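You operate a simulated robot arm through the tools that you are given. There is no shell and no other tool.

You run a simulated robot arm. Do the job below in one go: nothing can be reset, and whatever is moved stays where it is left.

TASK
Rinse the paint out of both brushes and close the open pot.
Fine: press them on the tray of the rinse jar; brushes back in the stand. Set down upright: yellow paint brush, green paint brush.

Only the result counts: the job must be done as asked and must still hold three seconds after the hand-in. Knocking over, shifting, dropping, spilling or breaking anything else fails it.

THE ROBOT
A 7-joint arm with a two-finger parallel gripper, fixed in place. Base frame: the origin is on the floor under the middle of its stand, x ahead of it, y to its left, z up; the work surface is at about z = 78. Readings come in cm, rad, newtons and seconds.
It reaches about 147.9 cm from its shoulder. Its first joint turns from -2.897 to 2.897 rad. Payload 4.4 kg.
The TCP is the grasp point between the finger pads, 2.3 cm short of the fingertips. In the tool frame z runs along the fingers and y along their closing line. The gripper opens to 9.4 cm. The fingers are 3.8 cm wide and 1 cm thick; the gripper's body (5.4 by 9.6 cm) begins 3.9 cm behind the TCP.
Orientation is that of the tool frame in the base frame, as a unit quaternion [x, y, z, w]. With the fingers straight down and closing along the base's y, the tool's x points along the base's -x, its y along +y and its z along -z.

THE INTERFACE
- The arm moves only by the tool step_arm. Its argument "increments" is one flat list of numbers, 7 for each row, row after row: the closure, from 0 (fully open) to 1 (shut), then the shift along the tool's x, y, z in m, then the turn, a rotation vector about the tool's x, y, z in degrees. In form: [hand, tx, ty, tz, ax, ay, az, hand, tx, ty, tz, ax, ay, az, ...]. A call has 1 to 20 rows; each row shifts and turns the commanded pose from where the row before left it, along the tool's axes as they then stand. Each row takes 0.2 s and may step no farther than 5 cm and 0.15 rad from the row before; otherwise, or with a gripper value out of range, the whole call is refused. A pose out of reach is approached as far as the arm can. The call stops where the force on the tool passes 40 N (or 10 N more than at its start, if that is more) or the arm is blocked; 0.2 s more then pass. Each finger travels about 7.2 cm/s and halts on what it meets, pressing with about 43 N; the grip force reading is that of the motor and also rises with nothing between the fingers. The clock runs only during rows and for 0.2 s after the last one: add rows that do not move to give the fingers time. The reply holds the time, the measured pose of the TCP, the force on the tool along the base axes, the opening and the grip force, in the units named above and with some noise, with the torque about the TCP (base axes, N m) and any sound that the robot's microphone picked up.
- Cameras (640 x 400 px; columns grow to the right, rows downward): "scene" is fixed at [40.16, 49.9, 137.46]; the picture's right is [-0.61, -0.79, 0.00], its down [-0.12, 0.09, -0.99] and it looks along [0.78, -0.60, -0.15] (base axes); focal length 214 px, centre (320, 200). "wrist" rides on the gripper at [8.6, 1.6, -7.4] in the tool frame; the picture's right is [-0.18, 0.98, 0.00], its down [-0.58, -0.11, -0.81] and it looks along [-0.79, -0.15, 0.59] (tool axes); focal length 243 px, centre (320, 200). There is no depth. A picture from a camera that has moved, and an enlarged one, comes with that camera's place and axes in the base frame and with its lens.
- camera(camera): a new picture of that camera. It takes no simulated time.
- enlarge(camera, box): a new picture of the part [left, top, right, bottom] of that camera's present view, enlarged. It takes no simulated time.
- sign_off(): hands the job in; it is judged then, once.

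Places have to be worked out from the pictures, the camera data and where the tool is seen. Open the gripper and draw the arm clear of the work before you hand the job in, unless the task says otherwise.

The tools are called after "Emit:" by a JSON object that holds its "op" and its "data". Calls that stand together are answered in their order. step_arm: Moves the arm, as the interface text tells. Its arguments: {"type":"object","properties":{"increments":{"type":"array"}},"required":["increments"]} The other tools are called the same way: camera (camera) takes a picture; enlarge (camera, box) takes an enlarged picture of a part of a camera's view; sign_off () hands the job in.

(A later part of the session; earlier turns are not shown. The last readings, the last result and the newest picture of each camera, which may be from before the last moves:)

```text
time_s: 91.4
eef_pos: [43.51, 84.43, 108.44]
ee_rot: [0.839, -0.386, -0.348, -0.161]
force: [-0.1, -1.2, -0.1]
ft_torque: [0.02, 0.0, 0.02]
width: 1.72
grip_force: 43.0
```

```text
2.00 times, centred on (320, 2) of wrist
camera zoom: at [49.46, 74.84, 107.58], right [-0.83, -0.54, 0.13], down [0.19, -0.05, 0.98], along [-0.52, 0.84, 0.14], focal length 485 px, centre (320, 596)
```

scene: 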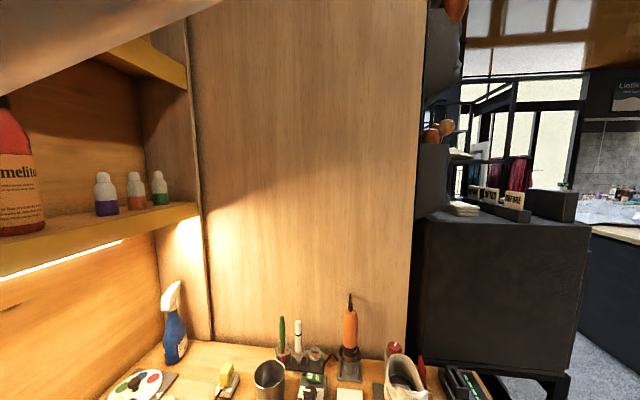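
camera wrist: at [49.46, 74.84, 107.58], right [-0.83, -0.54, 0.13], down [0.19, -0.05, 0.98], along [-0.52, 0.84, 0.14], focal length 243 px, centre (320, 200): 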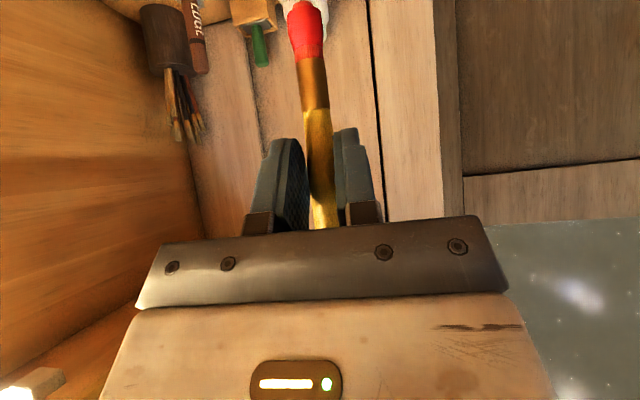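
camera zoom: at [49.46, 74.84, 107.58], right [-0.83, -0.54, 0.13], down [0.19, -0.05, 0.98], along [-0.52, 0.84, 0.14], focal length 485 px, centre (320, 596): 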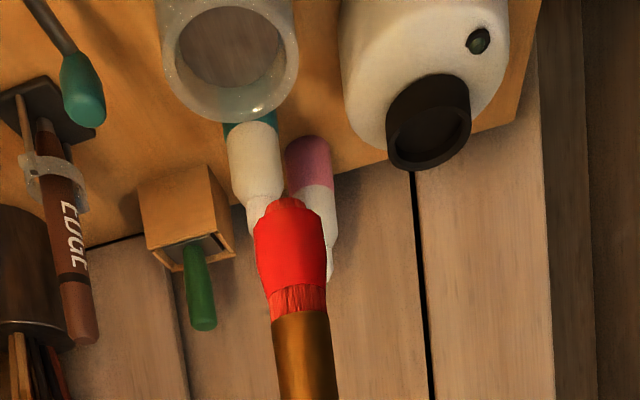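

I now see the rinse jar's tray clearly. I continue 80 % of the way toward being above it and then lower somewhat for a better fix.

Emit:
{"op": "step_arm", "data": {"increments": [1, -0.0278, -0.0094, 0.0278, 0, 0, 0, 1, -0.0278, -0.0094, 0.0278, 0, 0, 0, 1, -0.0278, -0.0094, 0.0278, 0, 0, 0, 1, 0.0212, 0, 0.0212, 0, 0, 0, 1, 0, 0, 0, 0, 0, 0]}}

Emit:
{"op": "enlarge", "data": {"camera": "wrist", "box": [140, 0, 500, 4]}}

Emit:
{"op": "camera", "data": {"camera": "wrist"}}

```text
time_s: 92.6
eef_pos: [37.97, 95.27, 105.29]
ee_rot: [0.839, -0.387, -0.348, -0.161]
force: [-0.3, -0.3, -1.3]
ft_torque: [-0.01, 0.03, -0.05]
width: 1.72
grip_force: 42.8
```

```text
1.78 times, centred on (320, 2) of wrist
camera zoom: at [43.95, 85.7, 104.38], right [-0.83, -0.54, 0.13], down [0.19, -0.05, 0.98], along [-0.52, 0.84, 0.14], focal length 431 px, centre (320, 552)
```

zoom: 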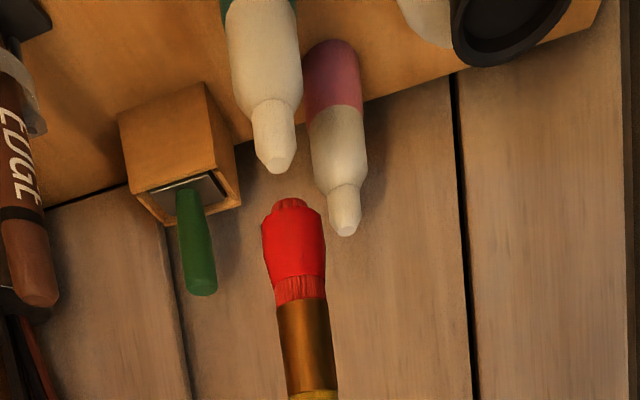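

```text
taken
camera wrist: at [43.95, 85.7, 104.38], right [-0.83, -0.54, 0.13], down [0.19, -0.05, 0.98], along [-0.52, 0.84, 0.14], focal length 243 px, centre (320, 200)
```

wrist: 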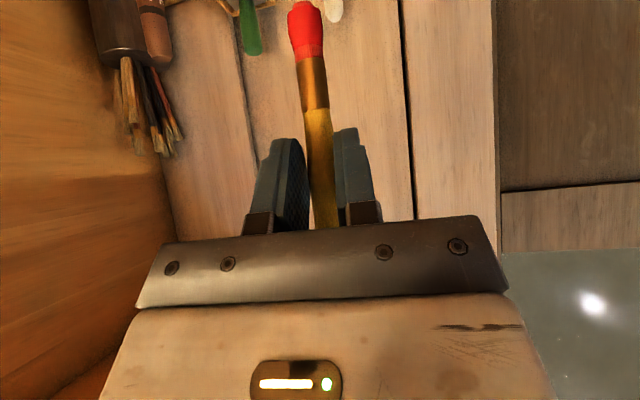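

I use the widest extension of the view to see further below.

Emit:
{"op": "enlarge", "data": {"camera": "wrist", "box": [0, 0, 640, 2]}}

```text
1.00 times, centred on (320, 1) of wrist (not enlarged: the box is as wide or as high as the picture)
camera zoom: at [43.95, 85.7, 104.38], right [-0.83, -0.54, 0.13], down [0.19, -0.05, 0.98], along [-0.52, 0.84, 0.14], focal length 243 px, centre (320, 399)
```

zoom: 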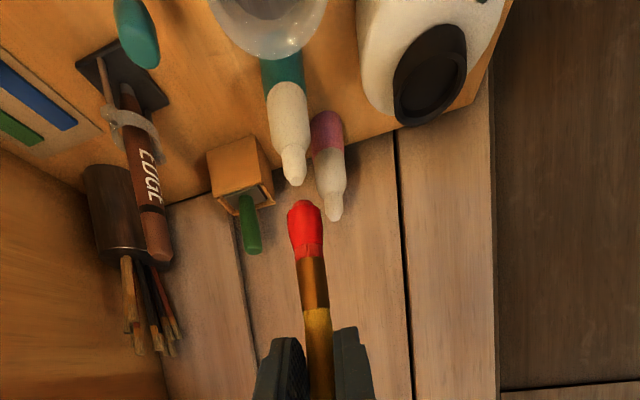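

Jar centre is about (36.0, 98.3), rim z≈84.7; the brush tip is at about (36.4, 97.0, 96.2). I shift onto the centre and lower 8 cm, then check.

Emit:
{"op": "step_arm", "data": {"increments": [1, -0.00905, -0.005, 0.00905, 0, 0, 0, 1, 0.0189, 0, 0.0189, 0, 0, 0, 1, 0.0189, 0, 0.0189, 0, 0, 0, 1, 0.0189, 0, 0.0189, 0, 0, 0, 1, 0, 0, 0, 0, 0, 0]}}

Emit:
{"op": "enlarge", "data": {"camera": "wrist", "box": [120, 0, 520, 2]}}

Emit:
{"op": "enlarge", "data": {"camera": "wrist", "box": [220, 0, 420, 2]}}

```text
time_s: 93.8
eef_pos: [37.48, 96.51, 97.52]
ee_rot: [0.838, -0.387, -0.348, -0.162]
force: [0.6, -0.2, -0.1]
ft_torque: [0.01, -0.02, -0.02]
width: 1.68
grip_force: 42.7
```

```text
1.60 times, centred on (320, 1) of wrist
camera zoom: at [43.46, 86.99, 96.5], right [-0.83, -0.54, 0.13], down [0.19, -0.05, 0.98], along [-0.52, 0.84, 0.14], focal length 388 px, centre (320, 518)
```

zoom: 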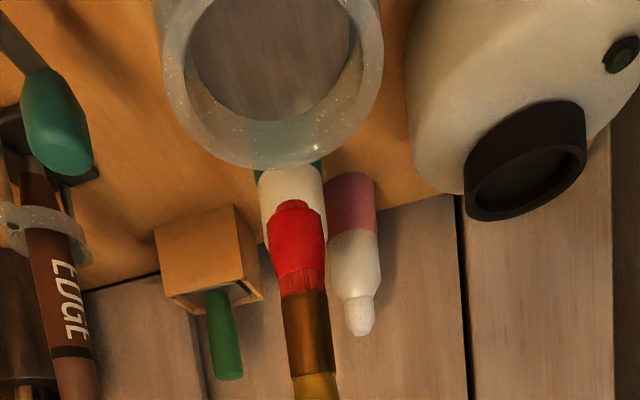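

```text
3.20 times, centred on (320, 1) of wrist
camera zoom: at [43.46, 86.99, 96.5], right [-0.83, -0.54, 0.13], down [0.19, -0.05, 0.98], along [-0.52, 0.84, 0.14], focal length 776 px, centre (320, 837)
```

zoom: 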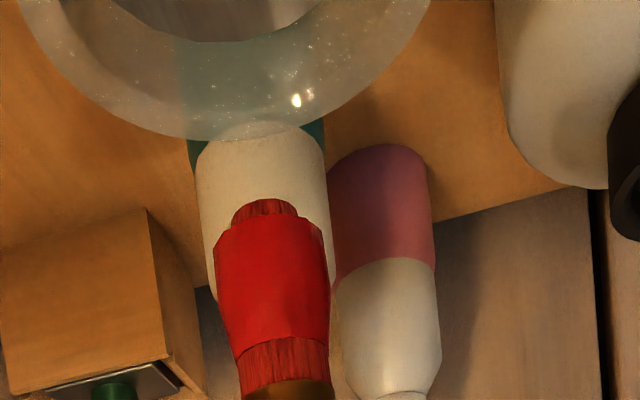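

The tip is above the jar opening, about 0.6 cm short of centre. I correct and lower to just above the tray.

Emit:
{"op": "step_arm", "data": {"increments": [1, -0.0042, 0, 0.0042, 0, 0, 0, 1, 0.0106, 0, 0.0106, 0, 0, 0, 1, 0.0106, 0, 0.0106, 0, 0, 0, 1, 0, 0, 0, 0, 0, 0]}}

Emit:
{"op": "enlarge", "data": {"camera": "wrist", "box": [170, 0, 470, 2]}}

```text
time_s: 94.8
eef_pos: [37.16, 97.08, 94.55]
ee_rot: [0.838, -0.387, -0.347, -0.162]
force: [0.1, 0.4, -0.7]
ft_torque: [-0.04, 0.0, 0.0]
width: 1.73
grip_force: 42.8
```

```text
2.13 times, centred on (320, 1) of wrist
camera zoom: at [43.11, 87.51, 93.58], right [-0.83, -0.54, 0.13], down [0.19, -0.05, 0.98], along [-0.52, 0.84, 0.14], focal length 518 px, centre (320, 624)
```

zoom: 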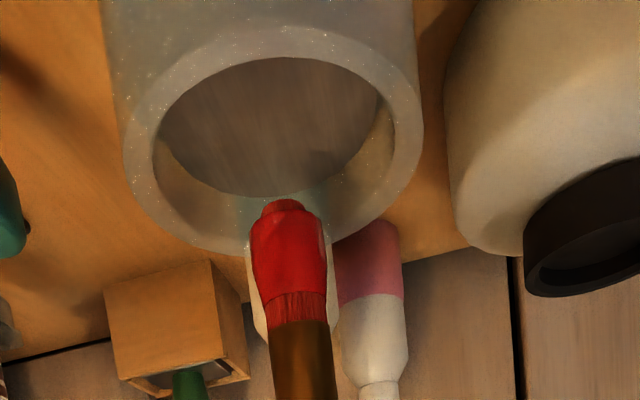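

Tip is centred over the tray, just above the rim. I lower in small steps watching for contact.

Emit:
{"op": "step_arm", "data": {"increments": [1, 0.0035, 0, 0.0035, 0, 0, 0, 1, 0, 0, 0, 0, 0, 0]}}

Emit:
{"op": "step_arm", "data": {"increments": [1, 0.0035, 0, 0.0035, 0, 0, 0, 1, 0, 0, 0, 0, 0, 0]}}

Emit:
{"op": "step_arm", "data": {"increments": [1, 0.0028, 0, 0.0028, 0, 0, 0, 1, 0, 0, 0, 0, 0, 0]}}

Emit:
{"op": "enlarge", "data": {"camera": "wrist", "box": [170, 0, 470, 2]}}

```text
time_s: 95.4
eef_pos: [37.19, 97.13, 94.01]
ee_rot: [0.838, -0.388, -0.347, -0.163]
force: [0.5, 0.1, -0.7]
ft_torque: [0.01, -0.02, -0.01]
width: 1.73
grip_force: 42.8
```

```text
time_s: 96.0
eef_pos: [37.04, 97.05, 93.55]
ee_rot: [0.839, -0.387, -0.347, -0.162]
force: [-0.3, 1.1, -0.6]
ft_torque: [0.0, -0.01, -0.02]
width: 1.73
grip_force: 42.9
```

```text
time_s: 96.6
eef_pos: [37.13, 97.14, 93.07]
ee_rot: [0.838, -0.388, -0.347, -0.162]
force: [-0.2, 0.8, -0.2]
ft_torque: [-0.07, -0.03, 0.03]
width: 1.71
grip_force: 42.9
```

```text
2.13 times, centred on (320, 1) of wrist
camera zoom: at [43.08, 87.5, 92.19], right [-0.83, -0.54, 0.13], down [0.19, -0.05, 0.98], along [-0.52, 0.84, 0.14], focal length 518 px, centre (320, 624)
```

zoom: 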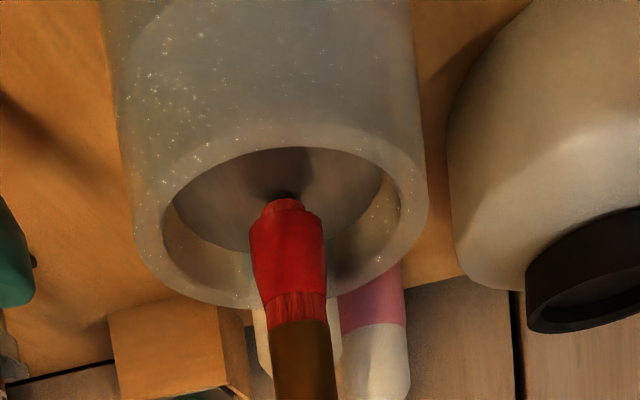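

The bristles are about to touch the tray. I continue in 3 mm steps.

Emit:
{"op": "step_arm", "data": {"increments": [1, 0.0021, 0, 0.0021, 0, 0, 0, 1, 0, 0, 0, 0, 0, 0]}}

Emit:
{"op": "step_arm", "data": {"increments": [1, 0.0021, 0, 0.0021, 0, 0, 0, 1, 0, 0, 0, 0, 0, 0]}}

Emit:
{"op": "step_arm", "data": {"increments": [1, 0.0021, 0, 0.0021, 0, 0, 0, 1, 0, 0, 0, 0, 0, 0]}}

Emit:
{"op": "enlarge", "data": {"camera": "wrist", "box": [170, 0, 470, 2]}}

```text
time_s: 97.2
eef_pos: [37.0, 97.1, 92.87]
ee_rot: [0.839, -0.387, -0.347, -0.162]
force: [-0.4, 0.0, 0.1]
ft_torque: [-0.02, -0.05, 0.02]
width: 1.72
grip_force: 43.4
```

```text
time_s: 97.8
eef_pos: [37.16, 97.11, 92.57]
ee_rot: [0.838, -0.388, -0.348, -0.163]
force: [0.4, 0.0, 1.6]
ft_torque: [-0.02, 0.0, 0.03]
width: 1.72
grip_force: 43.2
```

```text
time_s: 98.4
eef_pos: [37.11, 96.99, 92.16]
ee_rot: [0.838, -0.387, -0.347, -0.162]
force: [-0.5, -0.5, 5.1]
ft_torque: [0.04, 0.04, 0.03]
width: 1.72
grip_force: 42.9
```

```text
2.13 times, centred on (320, 1) of wrist
camera zoom: at [43.11, 87.48, 91.32], right [-0.83, -0.54, 0.13], down [0.19, -0.05, 0.98], along [-0.52, 0.84, 0.14], focal length 518 px, centre (320, 624)
```

zoom: 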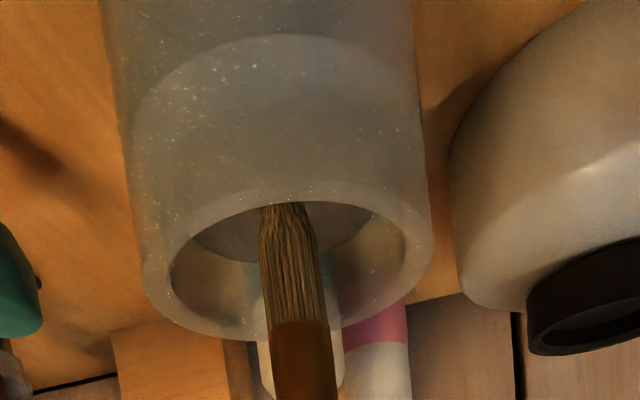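

The bristles are clean (natural brown) now – this is the right jar and the yellow brush is rinsed. I lift it straight out.

Emit:
{"op": "step_arm", "data": {"increments": [1, -0.0071, 0, -0.0071, 0, 0, 0, 1, -0.0106, 0, -0.0106, 0, 0, 0, 1, -0.0177, 0, -0.0177, 0, 0, 0, 1, -0.0247, 0, -0.0247, 0, 0, 0, 1, -0.0283, 0, -0.0283, 0, 0, 0, 1, -0.0283, 0, -0.0283, 0, 0, 0, 1, 0, 0, 0, 0, 0, 0]}}

Emit:
{"op": "camera", "data": {"camera": "wrist"}}

Emit:
{"op": "enlarge", "data": {"camera": "wrist", "box": [0, 0, 640, 2]}}

```text
time_s: 100.0
eef_pos: [37.13, 97.01, 108.85]
ee_rot: [0.838, -0.388, -0.348, -0.162]
force: [-0.4, -0.3, -0.6]
ft_torque: [-0.02, -0.04, 0.03]
width: 1.75
grip_force: 43.0
```

```text
taken
camera wrist: at [43.11, 87.5, 107.88], right [-0.83, -0.54, 0.13], down [0.19, -0.05, 0.98], along [-0.52, 0.84, 0.14], focal length 243 px, centre (320, 200)
```

wrist: 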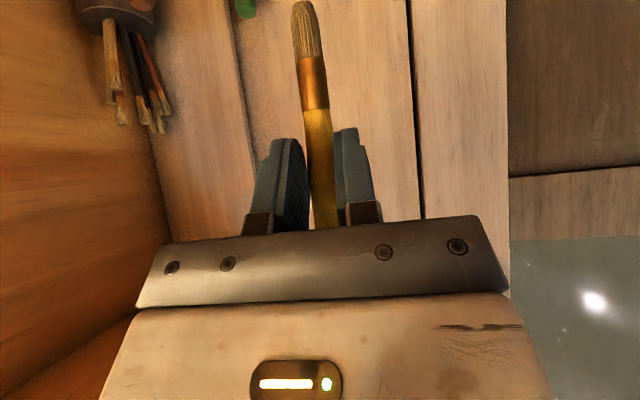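

```text
1.00 times, centred on (320, 1) of wrist (not enlarged: the box is as wide or as high as the picture)
camera zoom: at [43.11, 87.5, 107.88], right [-0.83, -0.54, 0.13], down [0.19, -0.05, 0.98], along [-0.52, 0.84, 0.14], focal length 243 px, centre (320, 399)
```

zoom: 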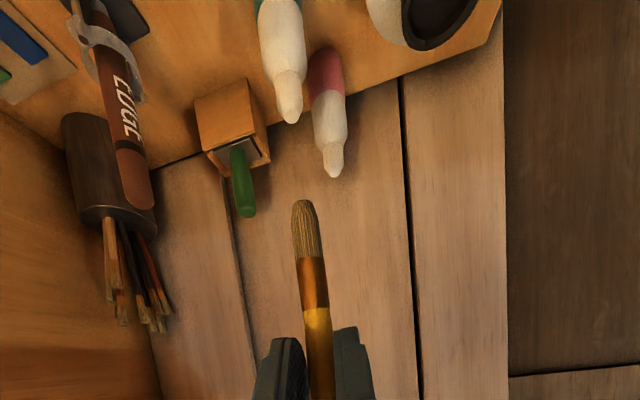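

The yellow brush's bristles are clean. I carry it back toward the paint bench at height and reduce the tilt for the turn.

Emit:
{"op": "step_arm", "data": {"increments": [1, 0.0253, 0.00985, -0.0329, 0, 0, 0, 1, 0.0253, 0.00985, -0.0329, 0, 0, 0, 1, 0.0253, 0.00985, -0.0329, 0, 0, 0, 1, 0.0253, 0.00985, -0.0329, 0, 0, 0, 1, 0.0253, 0.00985, -0.0329, 0, 0, 0, 1, 0.0253, 0.00985, -0.0329, 0, 0, 0, 1, 0.0253, 0.00985, -0.0329, 0, 0, 0, 1, 0.0253, 0.00985, -0.0329, 0, 0, 0, 1, 0.0253, 0.00985, -0.0329, 0, 0, 0, 1, 0.0253, 0.00985, -0.0329, 0, 0, 0, 1, 0.0253, 0.00985, -0.0329, 0, 0, 0, 1, 0.0253, 0.00985, -0.0329, 0, 0, 0, 1, 0.0253, 0.00985, -0.0329, 0, 0, 0, 1, 0, 0, 0, 0, 6, 0, 1, 0, 0, 0, 0, 6, 0, 1, 0, 0, 0, 0, 6, 0, 1, 0, 0, 0, 0, 6, 0, 1, 0, 0, 0, 0, 6, 0]}}

Emit:
{"op": "camera", "data": {"camera": "wrist"}}

```text
time_s: 103.8
eef_pos: [61.88, 47.92, 115.47]
ee_rot: [0.9, -0.416, -0.118, -0.056]
force: [-0.8, -0.1, -0.5]
ft_torque: [0.03, -0.02, 0.01]
width: 1.72
grip_force: 42.7
```

```text
taken
camera wrist: at [67.28, 39.2, 120.42], right [-0.86, -0.5, 0.05], down [-0.15, 0.34, 0.93], along [-0.48, 0.8, -0.37], focal length 243 px, centre (320, 200)
```

wrist: 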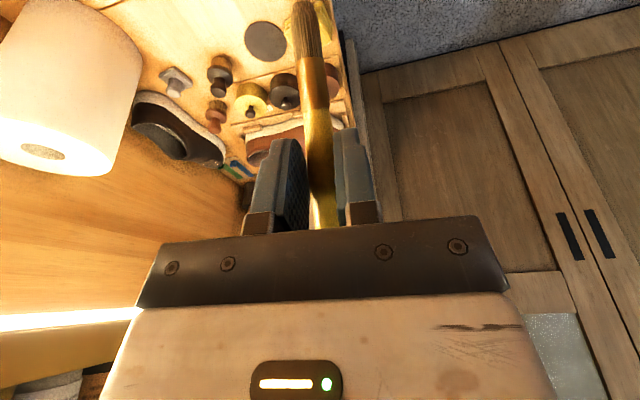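

Now I rotate the hand about the vertical back to the stand heading (ψ ≈ −45°).

Emit:
{"op": "step_arm", "data": {"increments": [1, 0, 0, 0, 2.065, 0, 7.706, 1, 0, 0, 0, 2.065, 0, 7.706, 1, 0, 0, 0, 2.065, 0, 7.706, 1, 0, 0, 0, 2.065, 0, 7.706, 1, 0, 0, 0, 2.065, 0, 7.706, 1, 0, 0, 0, 2.065, 0, 7.706, 1, 0, 0, 0, 2.065, 0, 7.706, 1, 0, 0, 0, 2.065, 0, 7.706, 1, 0, 0, 0, 2.065, 0, 7.706, 1, 0, 0, 0, 2.065, 0, 7.706, 1, 0, 0, 0, 2.065, 0, 7.706]}}

Emit:
{"op": "step_arm", "data": {"increments": [1, 0, 0, 0, 2.065, 0, 7.706, 1, 0, 0, 0, 2.065, 0, 7.706, 1, 0, 0, 0, 2.065, 0, 7.706, 1, 0, 0, 0, 2.065, 0, 7.706, 1, 0, 0, 0, 2.065, 0, 7.706, 1, 0, 0, 0, 2.065, 0, 7.706, 1, 0, 0, 0, 2.065, 0, 7.706, 1, 0, 0, 0, 2.065, 0, 7.706, 1, 0, 0, 0, 2.065, 0, 7.706, 1, 0, 0, 0, 2.065, 0, 7.706, 1, 0, 0, 0, 2.065, 0, 7.706]}}

Emit:
{"op": "camera", "data": {"camera": "wrist"}}

Emit:
{"op": "camera", "data": {"camera": "scene"}}

```text
time_s: 106.2
eef_pos: [62.06, 48.03, 115.46]
ee_rot: [-0.359, 0.924, 0.049, 0.122]
force: [-0.4, -0.4, -0.4]
ft_torque: [0.0, 0.0, -0.04]
width: 1.73
grip_force: 42.8
```

```text
time_s: 108.6
eef_pos: [62.03, 47.83, 115.49]
ee_rot: [0.383, 0.915, -0.05, 0.119]
force: [0.1, -0.3, -0.3]
ft_torque: [0.02, -0.02, 0.0]
width: 1.72
grip_force: 43.4
```

```text
taken
camera wrist: at [55.77, 56.55, 120.48], right [0.82, 0.56, 0.05], down [0.17, -0.33, 0.93], along [0.54, -0.76, -0.37], focal length 243 px, centre (320, 200)
```

wrist: 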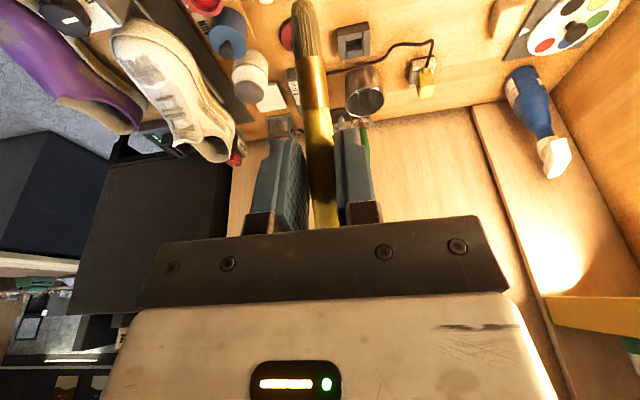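

```text
taken
```

scene: 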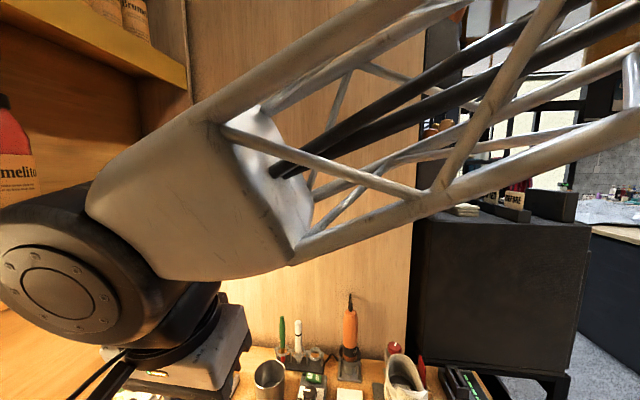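

Heading restored. I tilt to −39° so the brush is vertical, then move most of the way to the stand at height.

Emit:
{"op": "step_arm", "data": {"increments": [1, 0, 0, 0, 0, -6, 0, 1, 0, 0, 0, 0, -6, 0, 1, 0, 0, 0, 0, -6, 0, 1, 0, 0, 0, 0, -6, 0, 1, -0.0233, -0.0051, 0.0311, 0, 0, 0, 1, -0.0233, -0.0051, 0.0311, 0, 0, 0, 1, -0.0233, -0.0051, 0.0311, 0, 0, 0, 1, -0.0233, -0.0051, 0.0311, 0, 0, 0, 1, -0.0233, -0.0051, 0.0311, 0, 0, 0, 1, -0.0233, -0.0051, 0.0311, 0, 0, 0, 1, -0.0233, -0.0051, 0.0311, 0, 0, 0, 1, -0.0233, -0.0051, 0.0311, 0, 0, 0]}}

Emit:
{"op": "camera", "data": {"camera": "scene"}}

Emit:
{"op": "enlarge", "data": {"camera": "scene", "box": [250, 260, 390, 390]}}

Emit:
{"op": "enlarge", "data": {"camera": "wrist", "box": [0, 0, 640, 2]}}

```text
time_s: 111.2
eef_pos: [80.34, 23.7, 107.89]
ee_rot: [0.363, 0.87, -0.126, 0.307]
force: [-0.3, -0.5, -0.7]
ft_torque: [0.04, 0.0, 0.0]
width: 1.7
grip_force: 43.2
```

```text
taken
```

scene: 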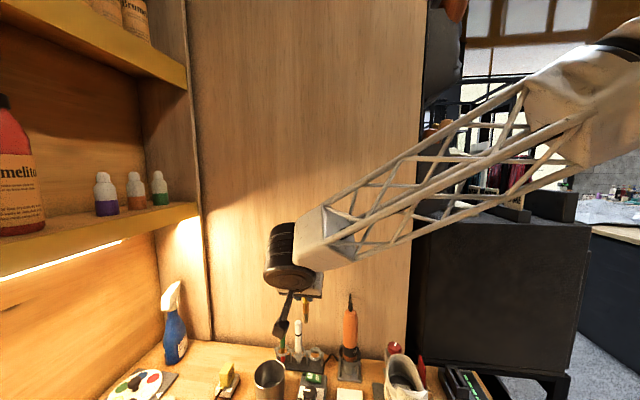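

```text
3.08 times, centred on (320, 325) of scene
camera zoom: at [40.16, 49.9, 137.46], right [-0.61, -0.79, 0.0], down [-0.12, 0.09, -0.99], along [0.78, -0.6, -0.15], focal length 660 px, centre (320, -185)
```

zoom: 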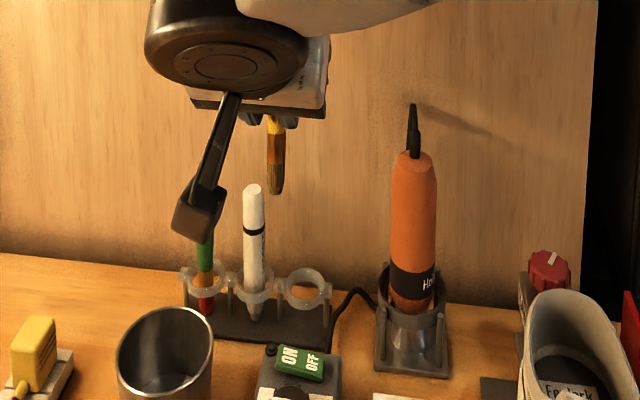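

```text
1.00 times, centred on (320, 1) of wrist (not enlarged: the box is as wide or as high as the picture)
camera zoom: at [73.37, 33.12, 108.28], right [0.8, 0.59, 0.12], down [-0.12, -0.04, 0.99], along [0.59, -0.81, 0.04], focal length 243 px, centre (320, 399)
```

zoom: 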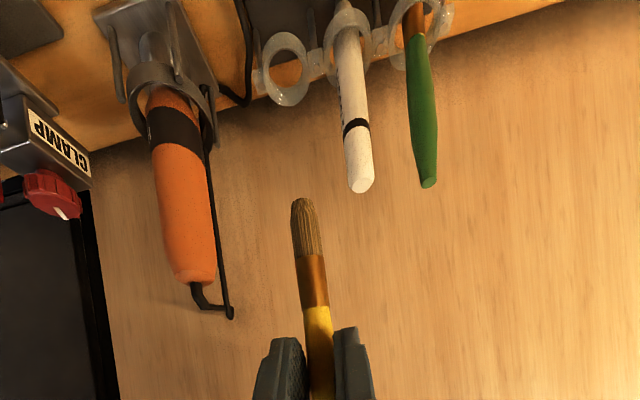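

I see the empty ring at about (85.7, 16.7, z≈82.5). I move the brush over it at the current height, then check alignment in both views.

Emit:
{"op": "step_arm", "data": {"increments": [1, -0.0291, -0.0058, 0.0236, 0, 0, 0, 1, -0.0291, -0.0057, 0.0236, 0, 0, 0, 1, 0, 0, 0, 0, 0, 0]}}

Emit:
{"op": "enlarge", "data": {"camera": "scene", "box": [260, 280, 360, 380]}}

Emit:
{"op": "enlarge", "data": {"camera": "wrist", "box": [60, 0, 580, 2]}}

```text
time_s: 112.0
eef_pos: [84.82, 17.66, 107.77]
ee_rot: [0.364, 0.87, -0.127, 0.307]
force: [1.1, -0.6, -0.3]
ft_torque: [-0.03, -0.03, 0.02]
width: 1.72
grip_force: 43.3
```

```text
4.00 times, centred on (310, 330) of scene
camera zoom: at [40.16, 49.9, 137.46], right [-0.61, -0.79, 0.0], down [-0.12, 0.09, -0.99], along [0.78, -0.6, -0.15], focal length 858 px, centre (360, -320)
```

zoom: 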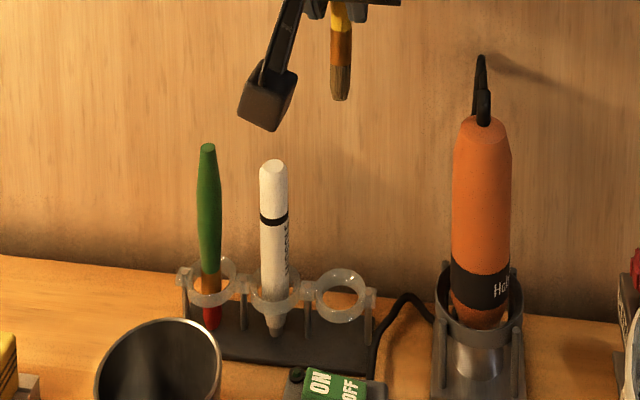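

```text
1.23 times, centred on (320, 1) of wrist
camera zoom: at [77.81, 26.93, 108.2], right [0.8, 0.59, 0.12], down [-0.12, -0.04, 0.99], along [0.59, -0.81, 0.04], focal length 299 px, centre (320, 445)
```

zoom: 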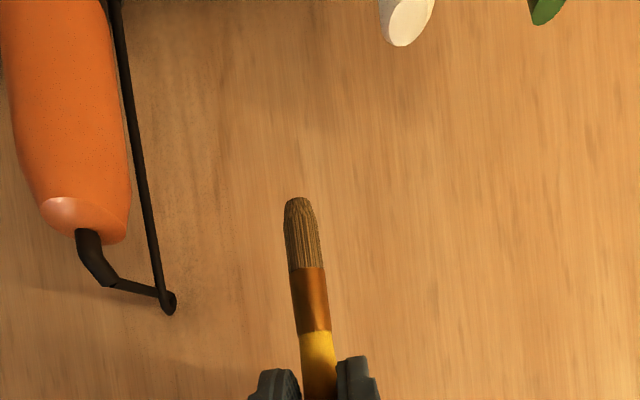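

The tip is directly above the empty ring in the scene view. I lower about 12 cm so the tip is just above the ring.

Emit:
{"op": "step_arm", "data": {"increments": [1, 0.0194, 0, 0.0242, 0, 0, 0, 1, 0.0194, 0, 0.0242, 0, 0, 0, 1, 0.0194, 0, 0.0242, 0, 0, 0, 1, 0.0157, 0, 0.0195, 0, 0, 0, 1, 0, 0, 0, 0, 0, 0]}}

Emit:
{"op": "enlarge", "data": {"camera": "scene", "box": [275, 300, 355, 380]}}

Emit:
{"op": "enlarge", "data": {"camera": "wrist", "box": [180, 0, 460, 2]}}

```text
time_s: 113.2
eef_pos: [84.82, 17.62, 95.98]
ee_rot: [0.364, 0.87, -0.128, 0.308]
force: [-0.1, -0.8, 0.3]
ft_torque: [-0.03, 0.0, 0.03]
width: 1.71
grip_force: 42.9
```

```text
5.00 times, centred on (315, 340) of scene
camera zoom: at [40.16, 49.9, 137.46], right [-0.61, -0.79, 0.0], down [-0.12, 0.09, -0.99], along [0.78, -0.6, -0.15], focal length 1072 px, centre (345, -500)
```

zoom: 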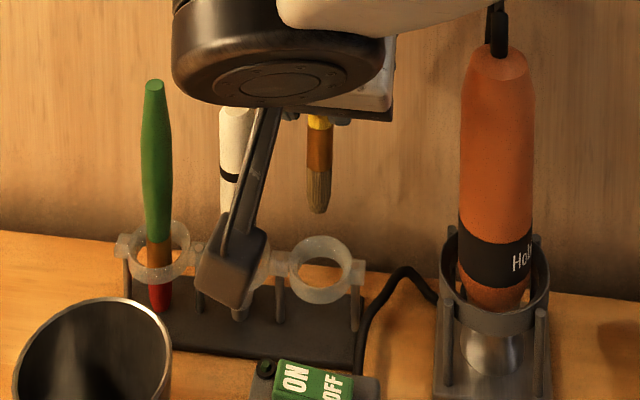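

```text
2.29 times, centred on (320, 1) of wrist
camera zoom: at [77.84, 27.06, 96.35], right [0.8, 0.59, 0.12], down [-0.12, -0.04, 0.99], along [0.59, -0.81, 0.04], focal length 555 px, centre (320, 655)
```

zoom: 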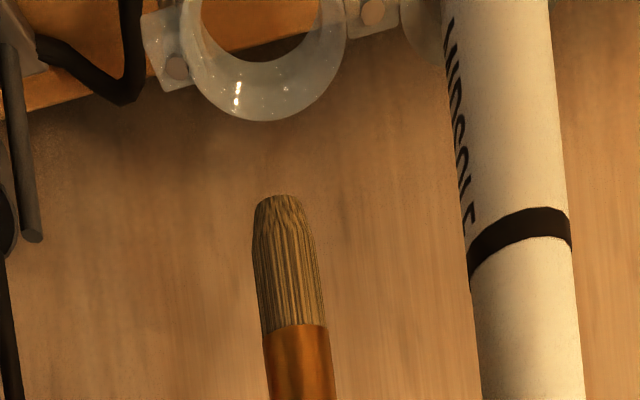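

Slight correction of 0.3 cm along the row needed. I correct and lower the tip through the ring.

Emit:
{"op": "step_arm", "data": {"increments": [1, 0, -0.003, 0, 0, 0, 0, 1, 0.0094, 0, 0.0117, 0, 0, 0, 1, 0.0094, 0, 0.0117, 0, 0, 0, 1, 0, 0, 0, 0, 0, 0]}}

Emit:
{"op": "enlarge", "data": {"camera": "scene", "box": [285, 320, 345, 380]}}

Emit:
{"op": "enlarge", "data": {"camera": "wrist", "box": [200, 0, 440, 2]}}

```text
time_s: 114.2
eef_pos: [84.63, 17.38, 92.96]
ee_rot: [0.363, 0.87, -0.127, 0.307]
force: [-0.9, 0.1, -0.7]
ft_torque: [0.0, -0.01, 0.03]
width: 1.71
grip_force: 42.8
```

```text
6.67 times, centred on (315, 350) of scene
camera zoom: at [40.16, 49.9, 137.46], right [-0.61, -0.79, 0.0], down [-0.12, 0.09, -0.99], along [0.78, -0.6, -0.15], focal length 1430 px, centre (353, -800)
```

zoom: 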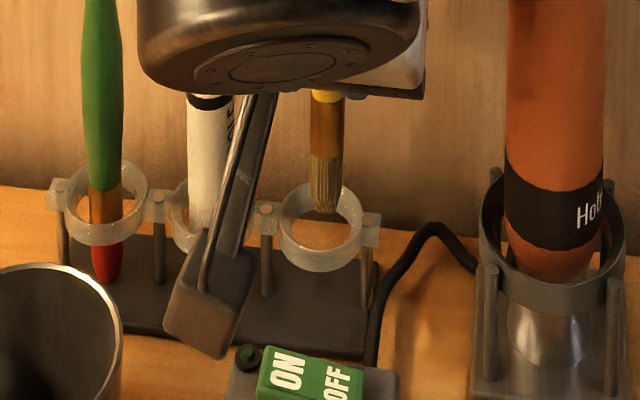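

```text
2.67 times, centred on (320, 1) of wrist
camera zoom: at [77.61, 26.84, 93.32], right [0.8, 0.59, 0.12], down [-0.12, -0.04, 0.99], along [0.59, -0.81, 0.04], focal length 647 px, centre (320, 731)
```

zoom: 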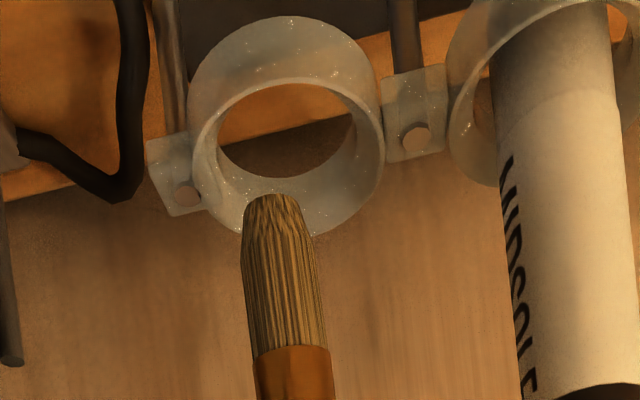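

The tip is at ring level and about 0.25 cm off along the row. I correct that and insert further.

Emit:
{"op": "step_arm", "data": {"increments": [1, 0.0016, 0.0025, -0.0013, 0, 0, 0, 1, 0.0063, 0, 0.0078, 0, 0, 0, 1, 0.0063, 0, 0.0078, 0, 0, 0, 1, 0, 0, 0, 0, 0, 0]}}

Emit:
{"op": "enlarge", "data": {"camera": "scene", "box": [285, 320, 345, 380]}}

Emit:
{"op": "enlarge", "data": {"camera": "wrist", "box": [200, 0, 440, 2]}}

```text
time_s: 115.2
eef_pos: [84.52, 17.71, 90.79]
ee_rot: [0.364, 0.871, -0.127, 0.306]
force: [9.3, -8.5, 0.0]
ft_torque: [-0.85, -0.85, 0.01]
width: 1.72
grip_force: 42.9
```

```text
6.67 times, centred on (315, 350) of scene
camera zoom: at [40.16, 49.9, 137.46], right [-0.61, -0.79, 0.0], down [-0.12, 0.09, -0.99], along [0.78, -0.6, -0.15], focal length 1430 px, centre (353, -800)
```

zoom: 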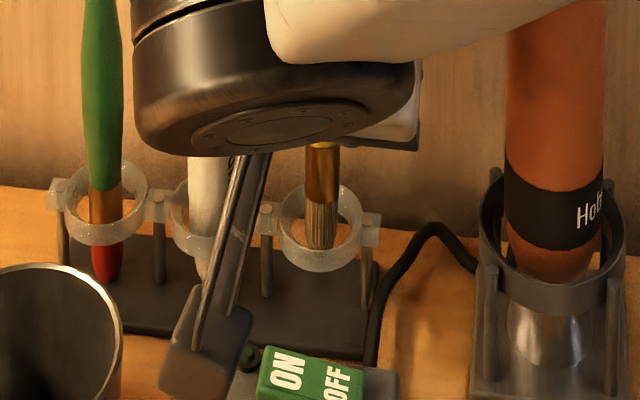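

```text
2.67 times, centred on (320, 1) of wrist
camera zoom: at [77.62, 27.1, 91.21], right [0.8, 0.59, 0.12], down [-0.12, -0.04, 0.99], along [0.59, -0.81, 0.04], focal length 647 px, centre (320, 731)
```

zoom: 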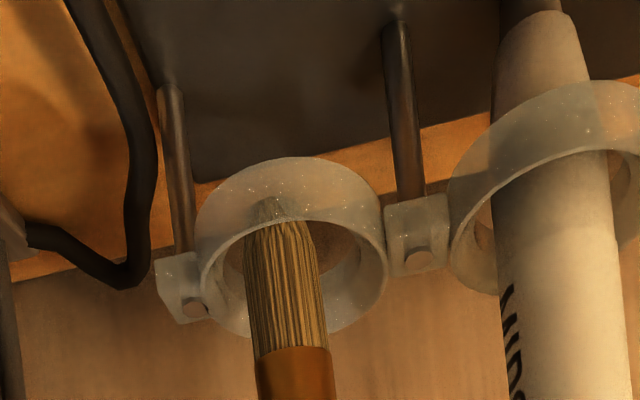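

There is a 12 N sideways force: the brush presses on the room-side of the ring. I shift 0.4 cm toward the wall to relieve it.

Emit:
{"op": "step_arm", "data": {"increments": [1, -0.0031, 0, 0.0025, 0, 0, 0, 1, 0, 0, 0, 0, 0, 0]}}

Emit:
{"op": "enlarge", "data": {"camera": "wrist", "box": [200, 0, 440, 2]}}

Emit:
{"op": "enlarge", "data": {"camera": "scene", "box": [285, 320, 345, 380]}}

```text
time_s: 115.8
eef_pos: [84.93, 17.48, 91.0]
ee_rot: [0.364, 0.87, -0.127, 0.307]
force: [-0.2, -0.4, 0.3]
ft_torque: [0.01, -0.01, -0.03]
width: 1.72
grip_force: 43.5
```

```text
2.67 times, centred on (320, 1) of wrist
camera zoom: at [77.89, 26.87, 91.29], right [0.8, 0.59, 0.12], down [-0.12, -0.04, 0.99], along [0.59, -0.81, 0.04], focal length 647 px, centre (320, 731)
```

zoom: 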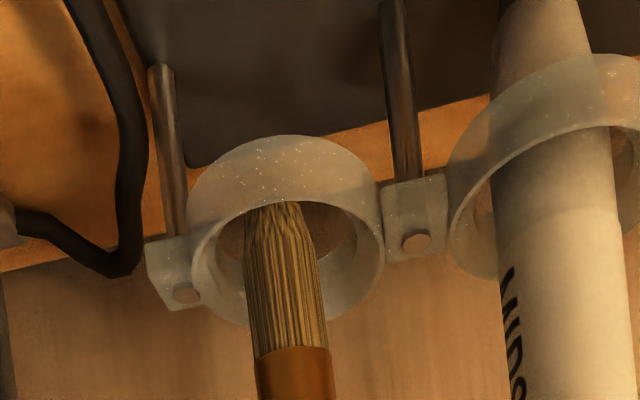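

```text
6.67 times, centred on (315, 350) of scene
camera zoom: at [40.16, 49.9, 137.46], right [-0.61, -0.79, 0.0], down [-0.12, 0.09, -0.99], along [0.78, -0.6, -0.15], focal length 1430 px, centre (353, -800)
```

zoom: 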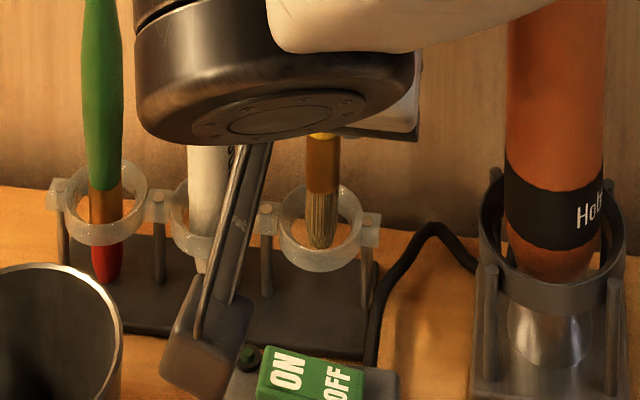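

Force is relieved and the stand is unmoved. I continue down in small steps.

Emit:
{"op": "step_arm", "data": {"increments": [1, 0.0044, 0, 0.0055, 0, 0, 0, 1, 0, 0, 0, 0, 0, 0]}}

Emit:
{"op": "step_arm", "data": {"increments": [1, 0.0044, 0, 0.0055, 0, 0, 0, 1, 0, 0, 0, 0, 0, 0]}}

Emit:
{"op": "enlarge", "data": {"camera": "wrist", "box": [160, 0, 480, 2]}}

Emit:
{"op": "enlarge", "data": {"camera": "scene", "box": [285, 320, 345, 380]}}

```text
time_s: 116.4
eef_pos: [85.02, 17.5, 90.2]
ee_rot: [0.364, 0.87, -0.127, 0.306]
force: [-0.2, -0.2, -0.3]
ft_torque: [0.02, 0.0, -0.03]
width: 1.72
grip_force: 43.0
```

```text
time_s: 117.0
eef_pos: [84.84, 17.41, 89.74]
ee_rot: [0.363, 0.871, -0.126, 0.307]
force: [0.5, 0.1, -0.6]
ft_torque: [0.03, -0.02, -0.03]
width: 1.73
grip_force: 42.9
```

```text
2.00 times, centred on (320, 1) of wrist
camera zoom: at [77.94, 26.85, 89.89], right [0.8, 0.59, 0.12], down [-0.12, -0.04, 0.99], along [0.59, -0.81, 0.04], focal length 485 px, centre (320, 598)
```

zoom: 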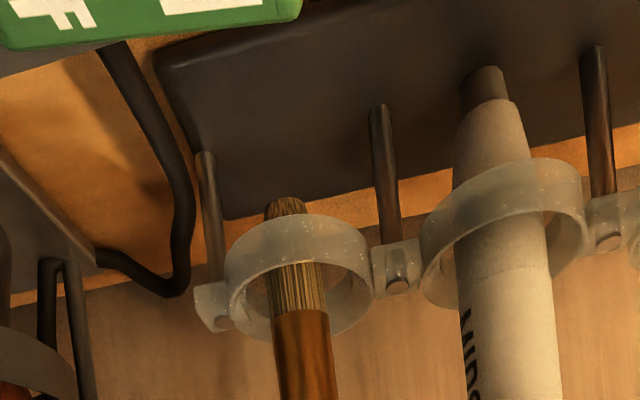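

```text
6.67 times, centred on (315, 350) of scene
camera zoom: at [40.16, 49.9, 137.46], right [-0.61, -0.79, 0.0], down [-0.12, 0.09, -0.99], along [0.78, -0.6, -0.15], focal length 1430 px, centre (353, -800)
```

zoom: 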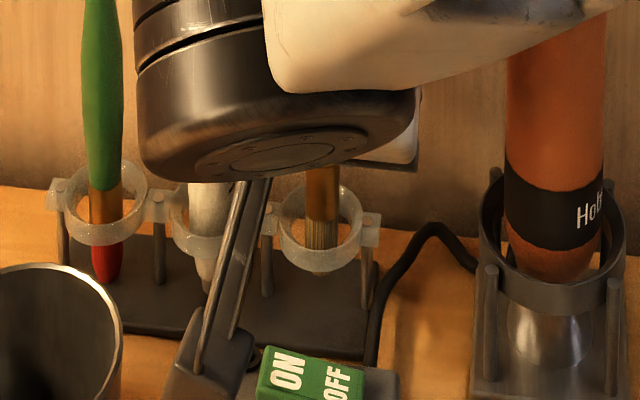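

The bristle end is through the ring, about 2 cm above the base. I lower further until it nearly rests on the base.

Emit:
{"op": "step_arm", "data": {"increments": [1, 0.0044, 0, 0.0055, 0, 0, 0, 1, 0, 0, 0, 0, 0, 0]}}

Emit:
{"op": "step_arm", "data": {"increments": [1, 0.0031, 0, 0.0039, 0, 0, 0, 1, 0, 0, 0, 0, 0, 0]}}

Emit:
{"op": "enlarge", "data": {"camera": "wrist", "box": [160, 0, 480, 2]}}

Emit:
{"op": "enlarge", "data": {"camera": "scene", "box": [270, 330, 360, 400]}}

```text
time_s: 117.6
eef_pos: [84.89, 17.4, 88.86]
ee_rot: [0.364, 0.87, -0.127, 0.307]
force: [0.8, -0.3, -0.2]
ft_torque: [0.0, -0.02, 0.0]
width: 1.71
grip_force: 43.0
```

```text
time_s: 118.2
eef_pos: [84.85, 17.38, 88.26]
ee_rot: [0.363, 0.871, -0.126, 0.307]
force: [1.0, 0.2, -0.3]
ft_torque: [0.01, 0.01, 0.0]
width: 1.72
grip_force: 43.1
```

```text
2.00 times, centred on (320, 1) of wrist
camera zoom: at [77.92, 26.82, 88.71], right [0.8, 0.59, 0.12], down [-0.12, -0.04, 0.99], along [0.59, -0.81, 0.04], focal length 485 px, centre (320, 598)
```

zoom: 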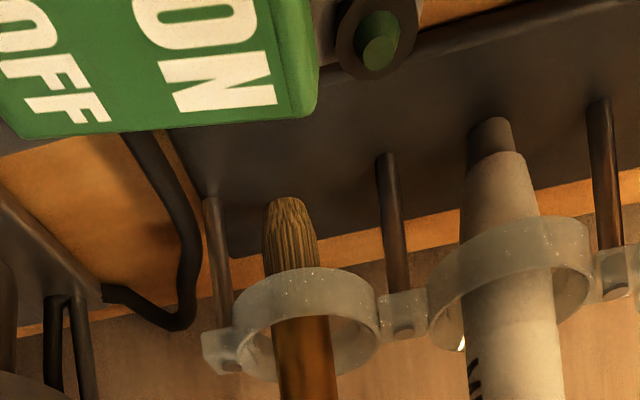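

```text
5.71 times, centred on (315, 365) of scene
camera zoom: at [40.16, 49.9, 137.46], right [-0.61, -0.79, 0.0], down [-0.12, 0.09, -0.99], along [0.78, -0.6, -0.15], focal length 1226 px, centre (349, -743)
```

zoom: 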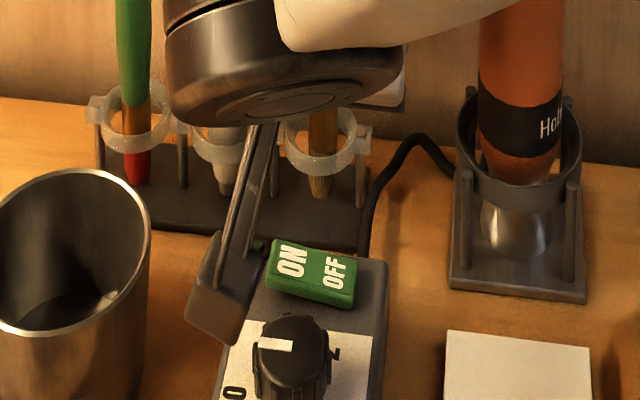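

Still no base contact. I go down a bit more, in small steps, watching the force.

Emit:
{"op": "step_arm", "data": {"increments": [1, 0.0025, 0, 0.0031, 0, 0, 0, 1, 0, 0, 0, 0, 0, 0]}}

Emit:
{"op": "step_arm", "data": {"increments": [1, 0.0025, 0, 0.0031, 0, 0, 0, 1, 0, 0, 0, 0, 0, 0]}}

Emit:
{"op": "enlarge", "data": {"camera": "wrist", "box": [160, 0, 480, 2]}}

```text
time_s: 118.8
eef_pos: [84.87, 17.38, 87.88]
ee_rot: [0.364, 0.87, -0.127, 0.307]
force: [-0.4, -0.1, -0.3]
ft_torque: [0.0, 0.04, 0.05]
width: 1.72
grip_force: 43.1
```

```text
time_s: 119.4
eef_pos: [85.02, 17.45, 87.71]
ee_rot: [0.364, 0.87, -0.127, 0.307]
force: [-0.8, 0.6, -1.1]
ft_torque: [0.01, 0.05, -0.01]
width: 1.74
grip_force: 42.9
```

```text
2.00 times, centred on (320, 1) of wrist
camera zoom: at [77.91, 26.82, 87.92], right [0.8, 0.59, 0.12], down [-0.12, -0.04, 0.99], along [0.59, -0.81, 0.04], focal length 485 px, centre (320, 598)
```

zoom: 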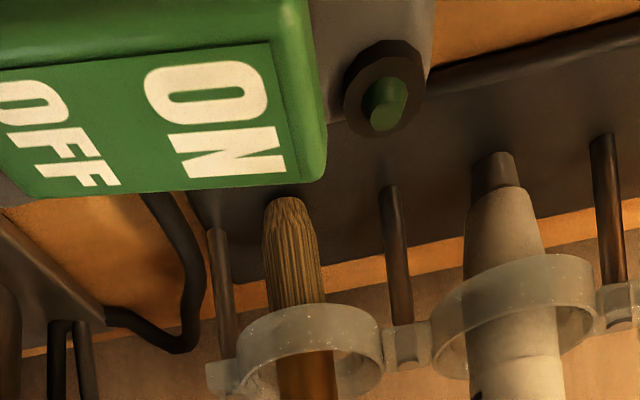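

The tip is about 1 cm above the base and well inside the ring, so I release it here.

Emit:
{"op": "step_arm", "data": {"increments": [0.62, 0, 0, 0, 0, 0, 0, 0.62, 0, 0, 0, 0, 0, 0, 0.62, 0, 0, 0, 0, 0, 0]}}

Emit:
{"op": "enlarge", "data": {"camera": "wrist", "box": [160, 0, 480, 2]}}

Emit:
{"op": "camera", "data": {"camera": "wrist"}}

Emit:
{"op": "enlarge", "data": {"camera": "scene", "box": [270, 330, 360, 400]}}

```text
time_s: 120.2
eef_pos: [85.0, 17.39, 87.56]
ee_rot: [0.363, 0.871, -0.127, 0.307]
force: [-0.1, -0.1, -0.3]
ft_torque: [-0.01, -0.04, 0.0]
width: 3.56
grip_force: 0.1
```

```text
2.00 times, centred on (320, 1) of wrist
camera zoom: at [77.91, 26.82, 87.92], right [0.8, 0.59, 0.12], down [-0.12, -0.04, 0.99], along [0.59, -0.81, 0.04], focal length 485 px, centre (320, 598)
```

zoom: 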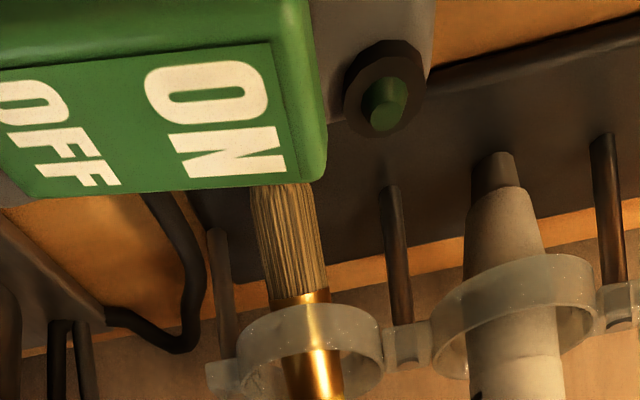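

```text
taken
camera wrist: at [77.91, 26.82, 87.92], right [0.8, 0.59, 0.12], down [-0.12, -0.04, 0.99], along [0.59, -0.81, 0.04], focal length 243 px, centre (320, 200)
```

wrist: 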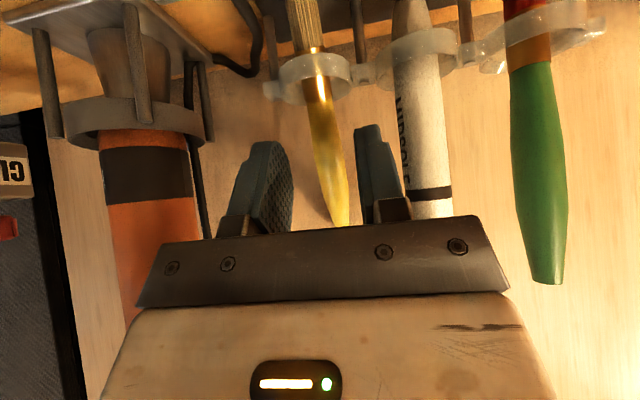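

```text
5.71 times, centred on (315, 365) of scene
camera zoom: at [40.16, 49.9, 137.46], right [-0.61, -0.79, 0.0], down [-0.12, 0.09, -0.99], along [0.78, -0.6, -0.15], focal length 1226 px, centre (349, -743)
```

zoom: 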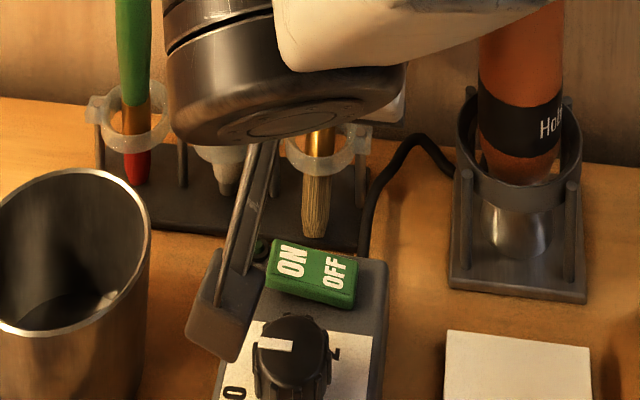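

Released; the brush stands in the ring. I retreat along the finger direction (up and away from the wall) and look.

Emit:
{"op": "step_arm", "data": {"increments": [0.62, 0, 0, -0.02, 0, 0, 0, 0.62, 0, 0, -0.03, 0, 0, 0, 0.62, 0, 0, -0.04, 0, 0, 0, 0.62, 0, 0, -0.04, 0, 0, 0, 0.62, 0, 0, 0, 0, 0, 0]}}

Emit:
{"op": "camera", "data": {"camera": "wrist"}}

Emit:
{"op": "enlarge", "data": {"camera": "scene", "box": [265, 305, 345, 375]}}

Emit:
{"op": "enlarge", "data": {"camera": "wrist", "box": [160, 0, 480, 2]}}

```text
time_s: 121.4
eef_pos: [79.14, 23.31, 97.87]
ee_rot: [0.364, 0.87, -0.127, 0.307]
force: [-0.6, -0.1, 0.7]
ft_torque: [-0.01, -0.02, 0.01]
width: 3.56
grip_force: 0.0
```

```text
taken
camera wrist: at [72.13, 32.68, 98.1], right [0.8, 0.59, 0.12], down [-0.12, -0.04, 0.99], along [0.59, -0.81, 0.04], focal length 243 px, centre (320, 200)
```

wrist: 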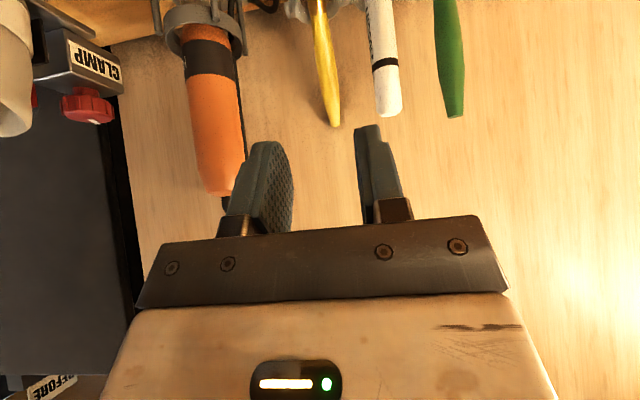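

```text
5.71 times, centred on (305, 340) of scene
camera zoom: at [40.16, 49.9, 137.46], right [-0.61, -0.79, 0.0], down [-0.12, 0.09, -0.99], along [0.78, -0.6, -0.15], focal length 1226 px, centre (406, -600)
```

zoom: 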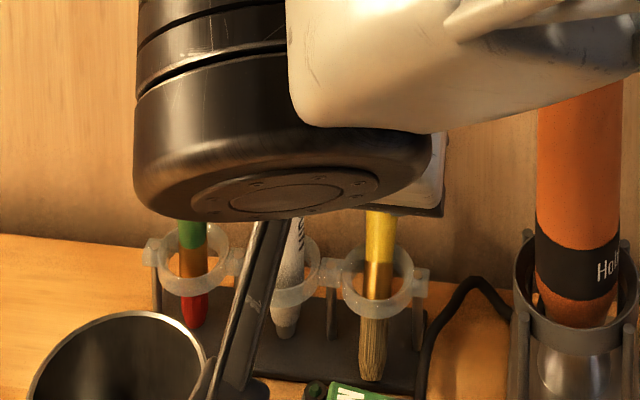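

```text
2.00 times, centred on (320, 1) of wrist
camera zoom: at [72.13, 32.68, 98.1], right [0.8, 0.59, 0.12], down [-0.12, -0.04, 0.99], along [0.59, -0.81, 0.04], focal length 485 px, centre (320, 598)
```

zoom: 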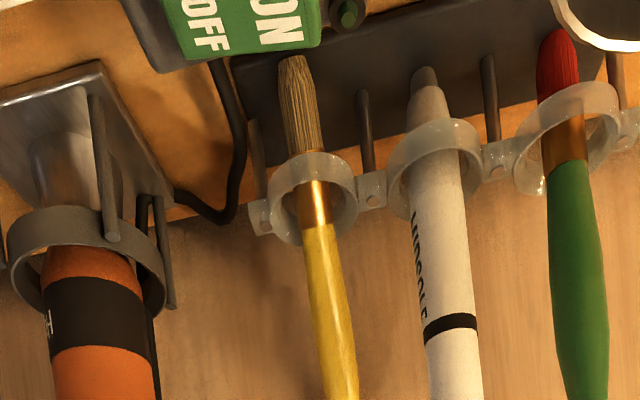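

The yellow brush stands in the ring but seems to lean a bit. I move the arm out of the scene camera's line to measure it.

Emit:
{"op": "step_arm", "data": {"increments": [0.62, 0, -0.04, -0.03, 0, 0, 0, 0.62, 0, -0.04, -0.03, 0, 0, 0, 0.62, 0, -0.04, -0.03, 0, 0, 0, 0.62, 0, -0.04, -0.03, 0, 0, 0]}}

Emit:
{"op": "enlarge", "data": {"camera": "scene", "box": [265, 305, 345, 375]}}

Emit:
{"op": "camera", "data": {"camera": "wrist"}}

```text
time_s: 122.4
eef_pos: [62.2, 17.19, 106.98]
ee_rot: [0.363, 0.87, -0.126, 0.307]
force: [0.9, 0.7, 0.0]
ft_torque: [-0.02, 0.0, 0.02]
width: 3.56
grip_force: 0.1
```

```text
5.71 times, centred on (305, 340) of scene
camera zoom: at [40.16, 49.9, 137.46], right [-0.61, -0.79, 0.0], down [-0.12, 0.09, -0.99], along [0.78, -0.6, -0.15], focal length 1226 px, centre (406, -600)
```

zoom: 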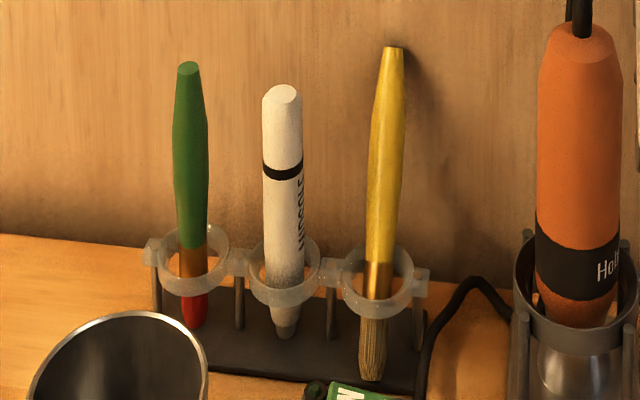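

```text
taken
camera wrist: at [55.31, 26.66, 107.29], right [0.8, 0.59, 0.12], down [-0.12, -0.04, 0.99], along [0.59, -0.81, 0.04], focal length 243 px, centre (320, 200)
```

wrist: 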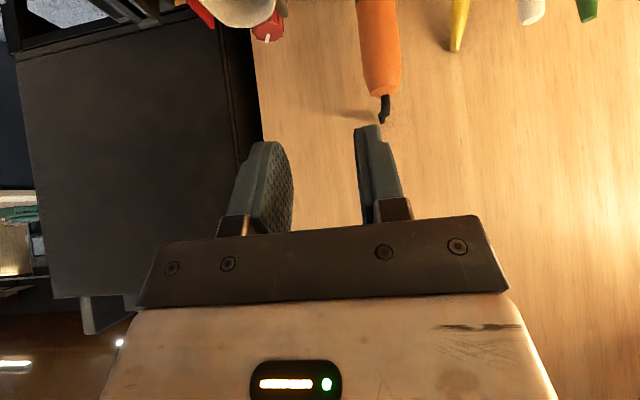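

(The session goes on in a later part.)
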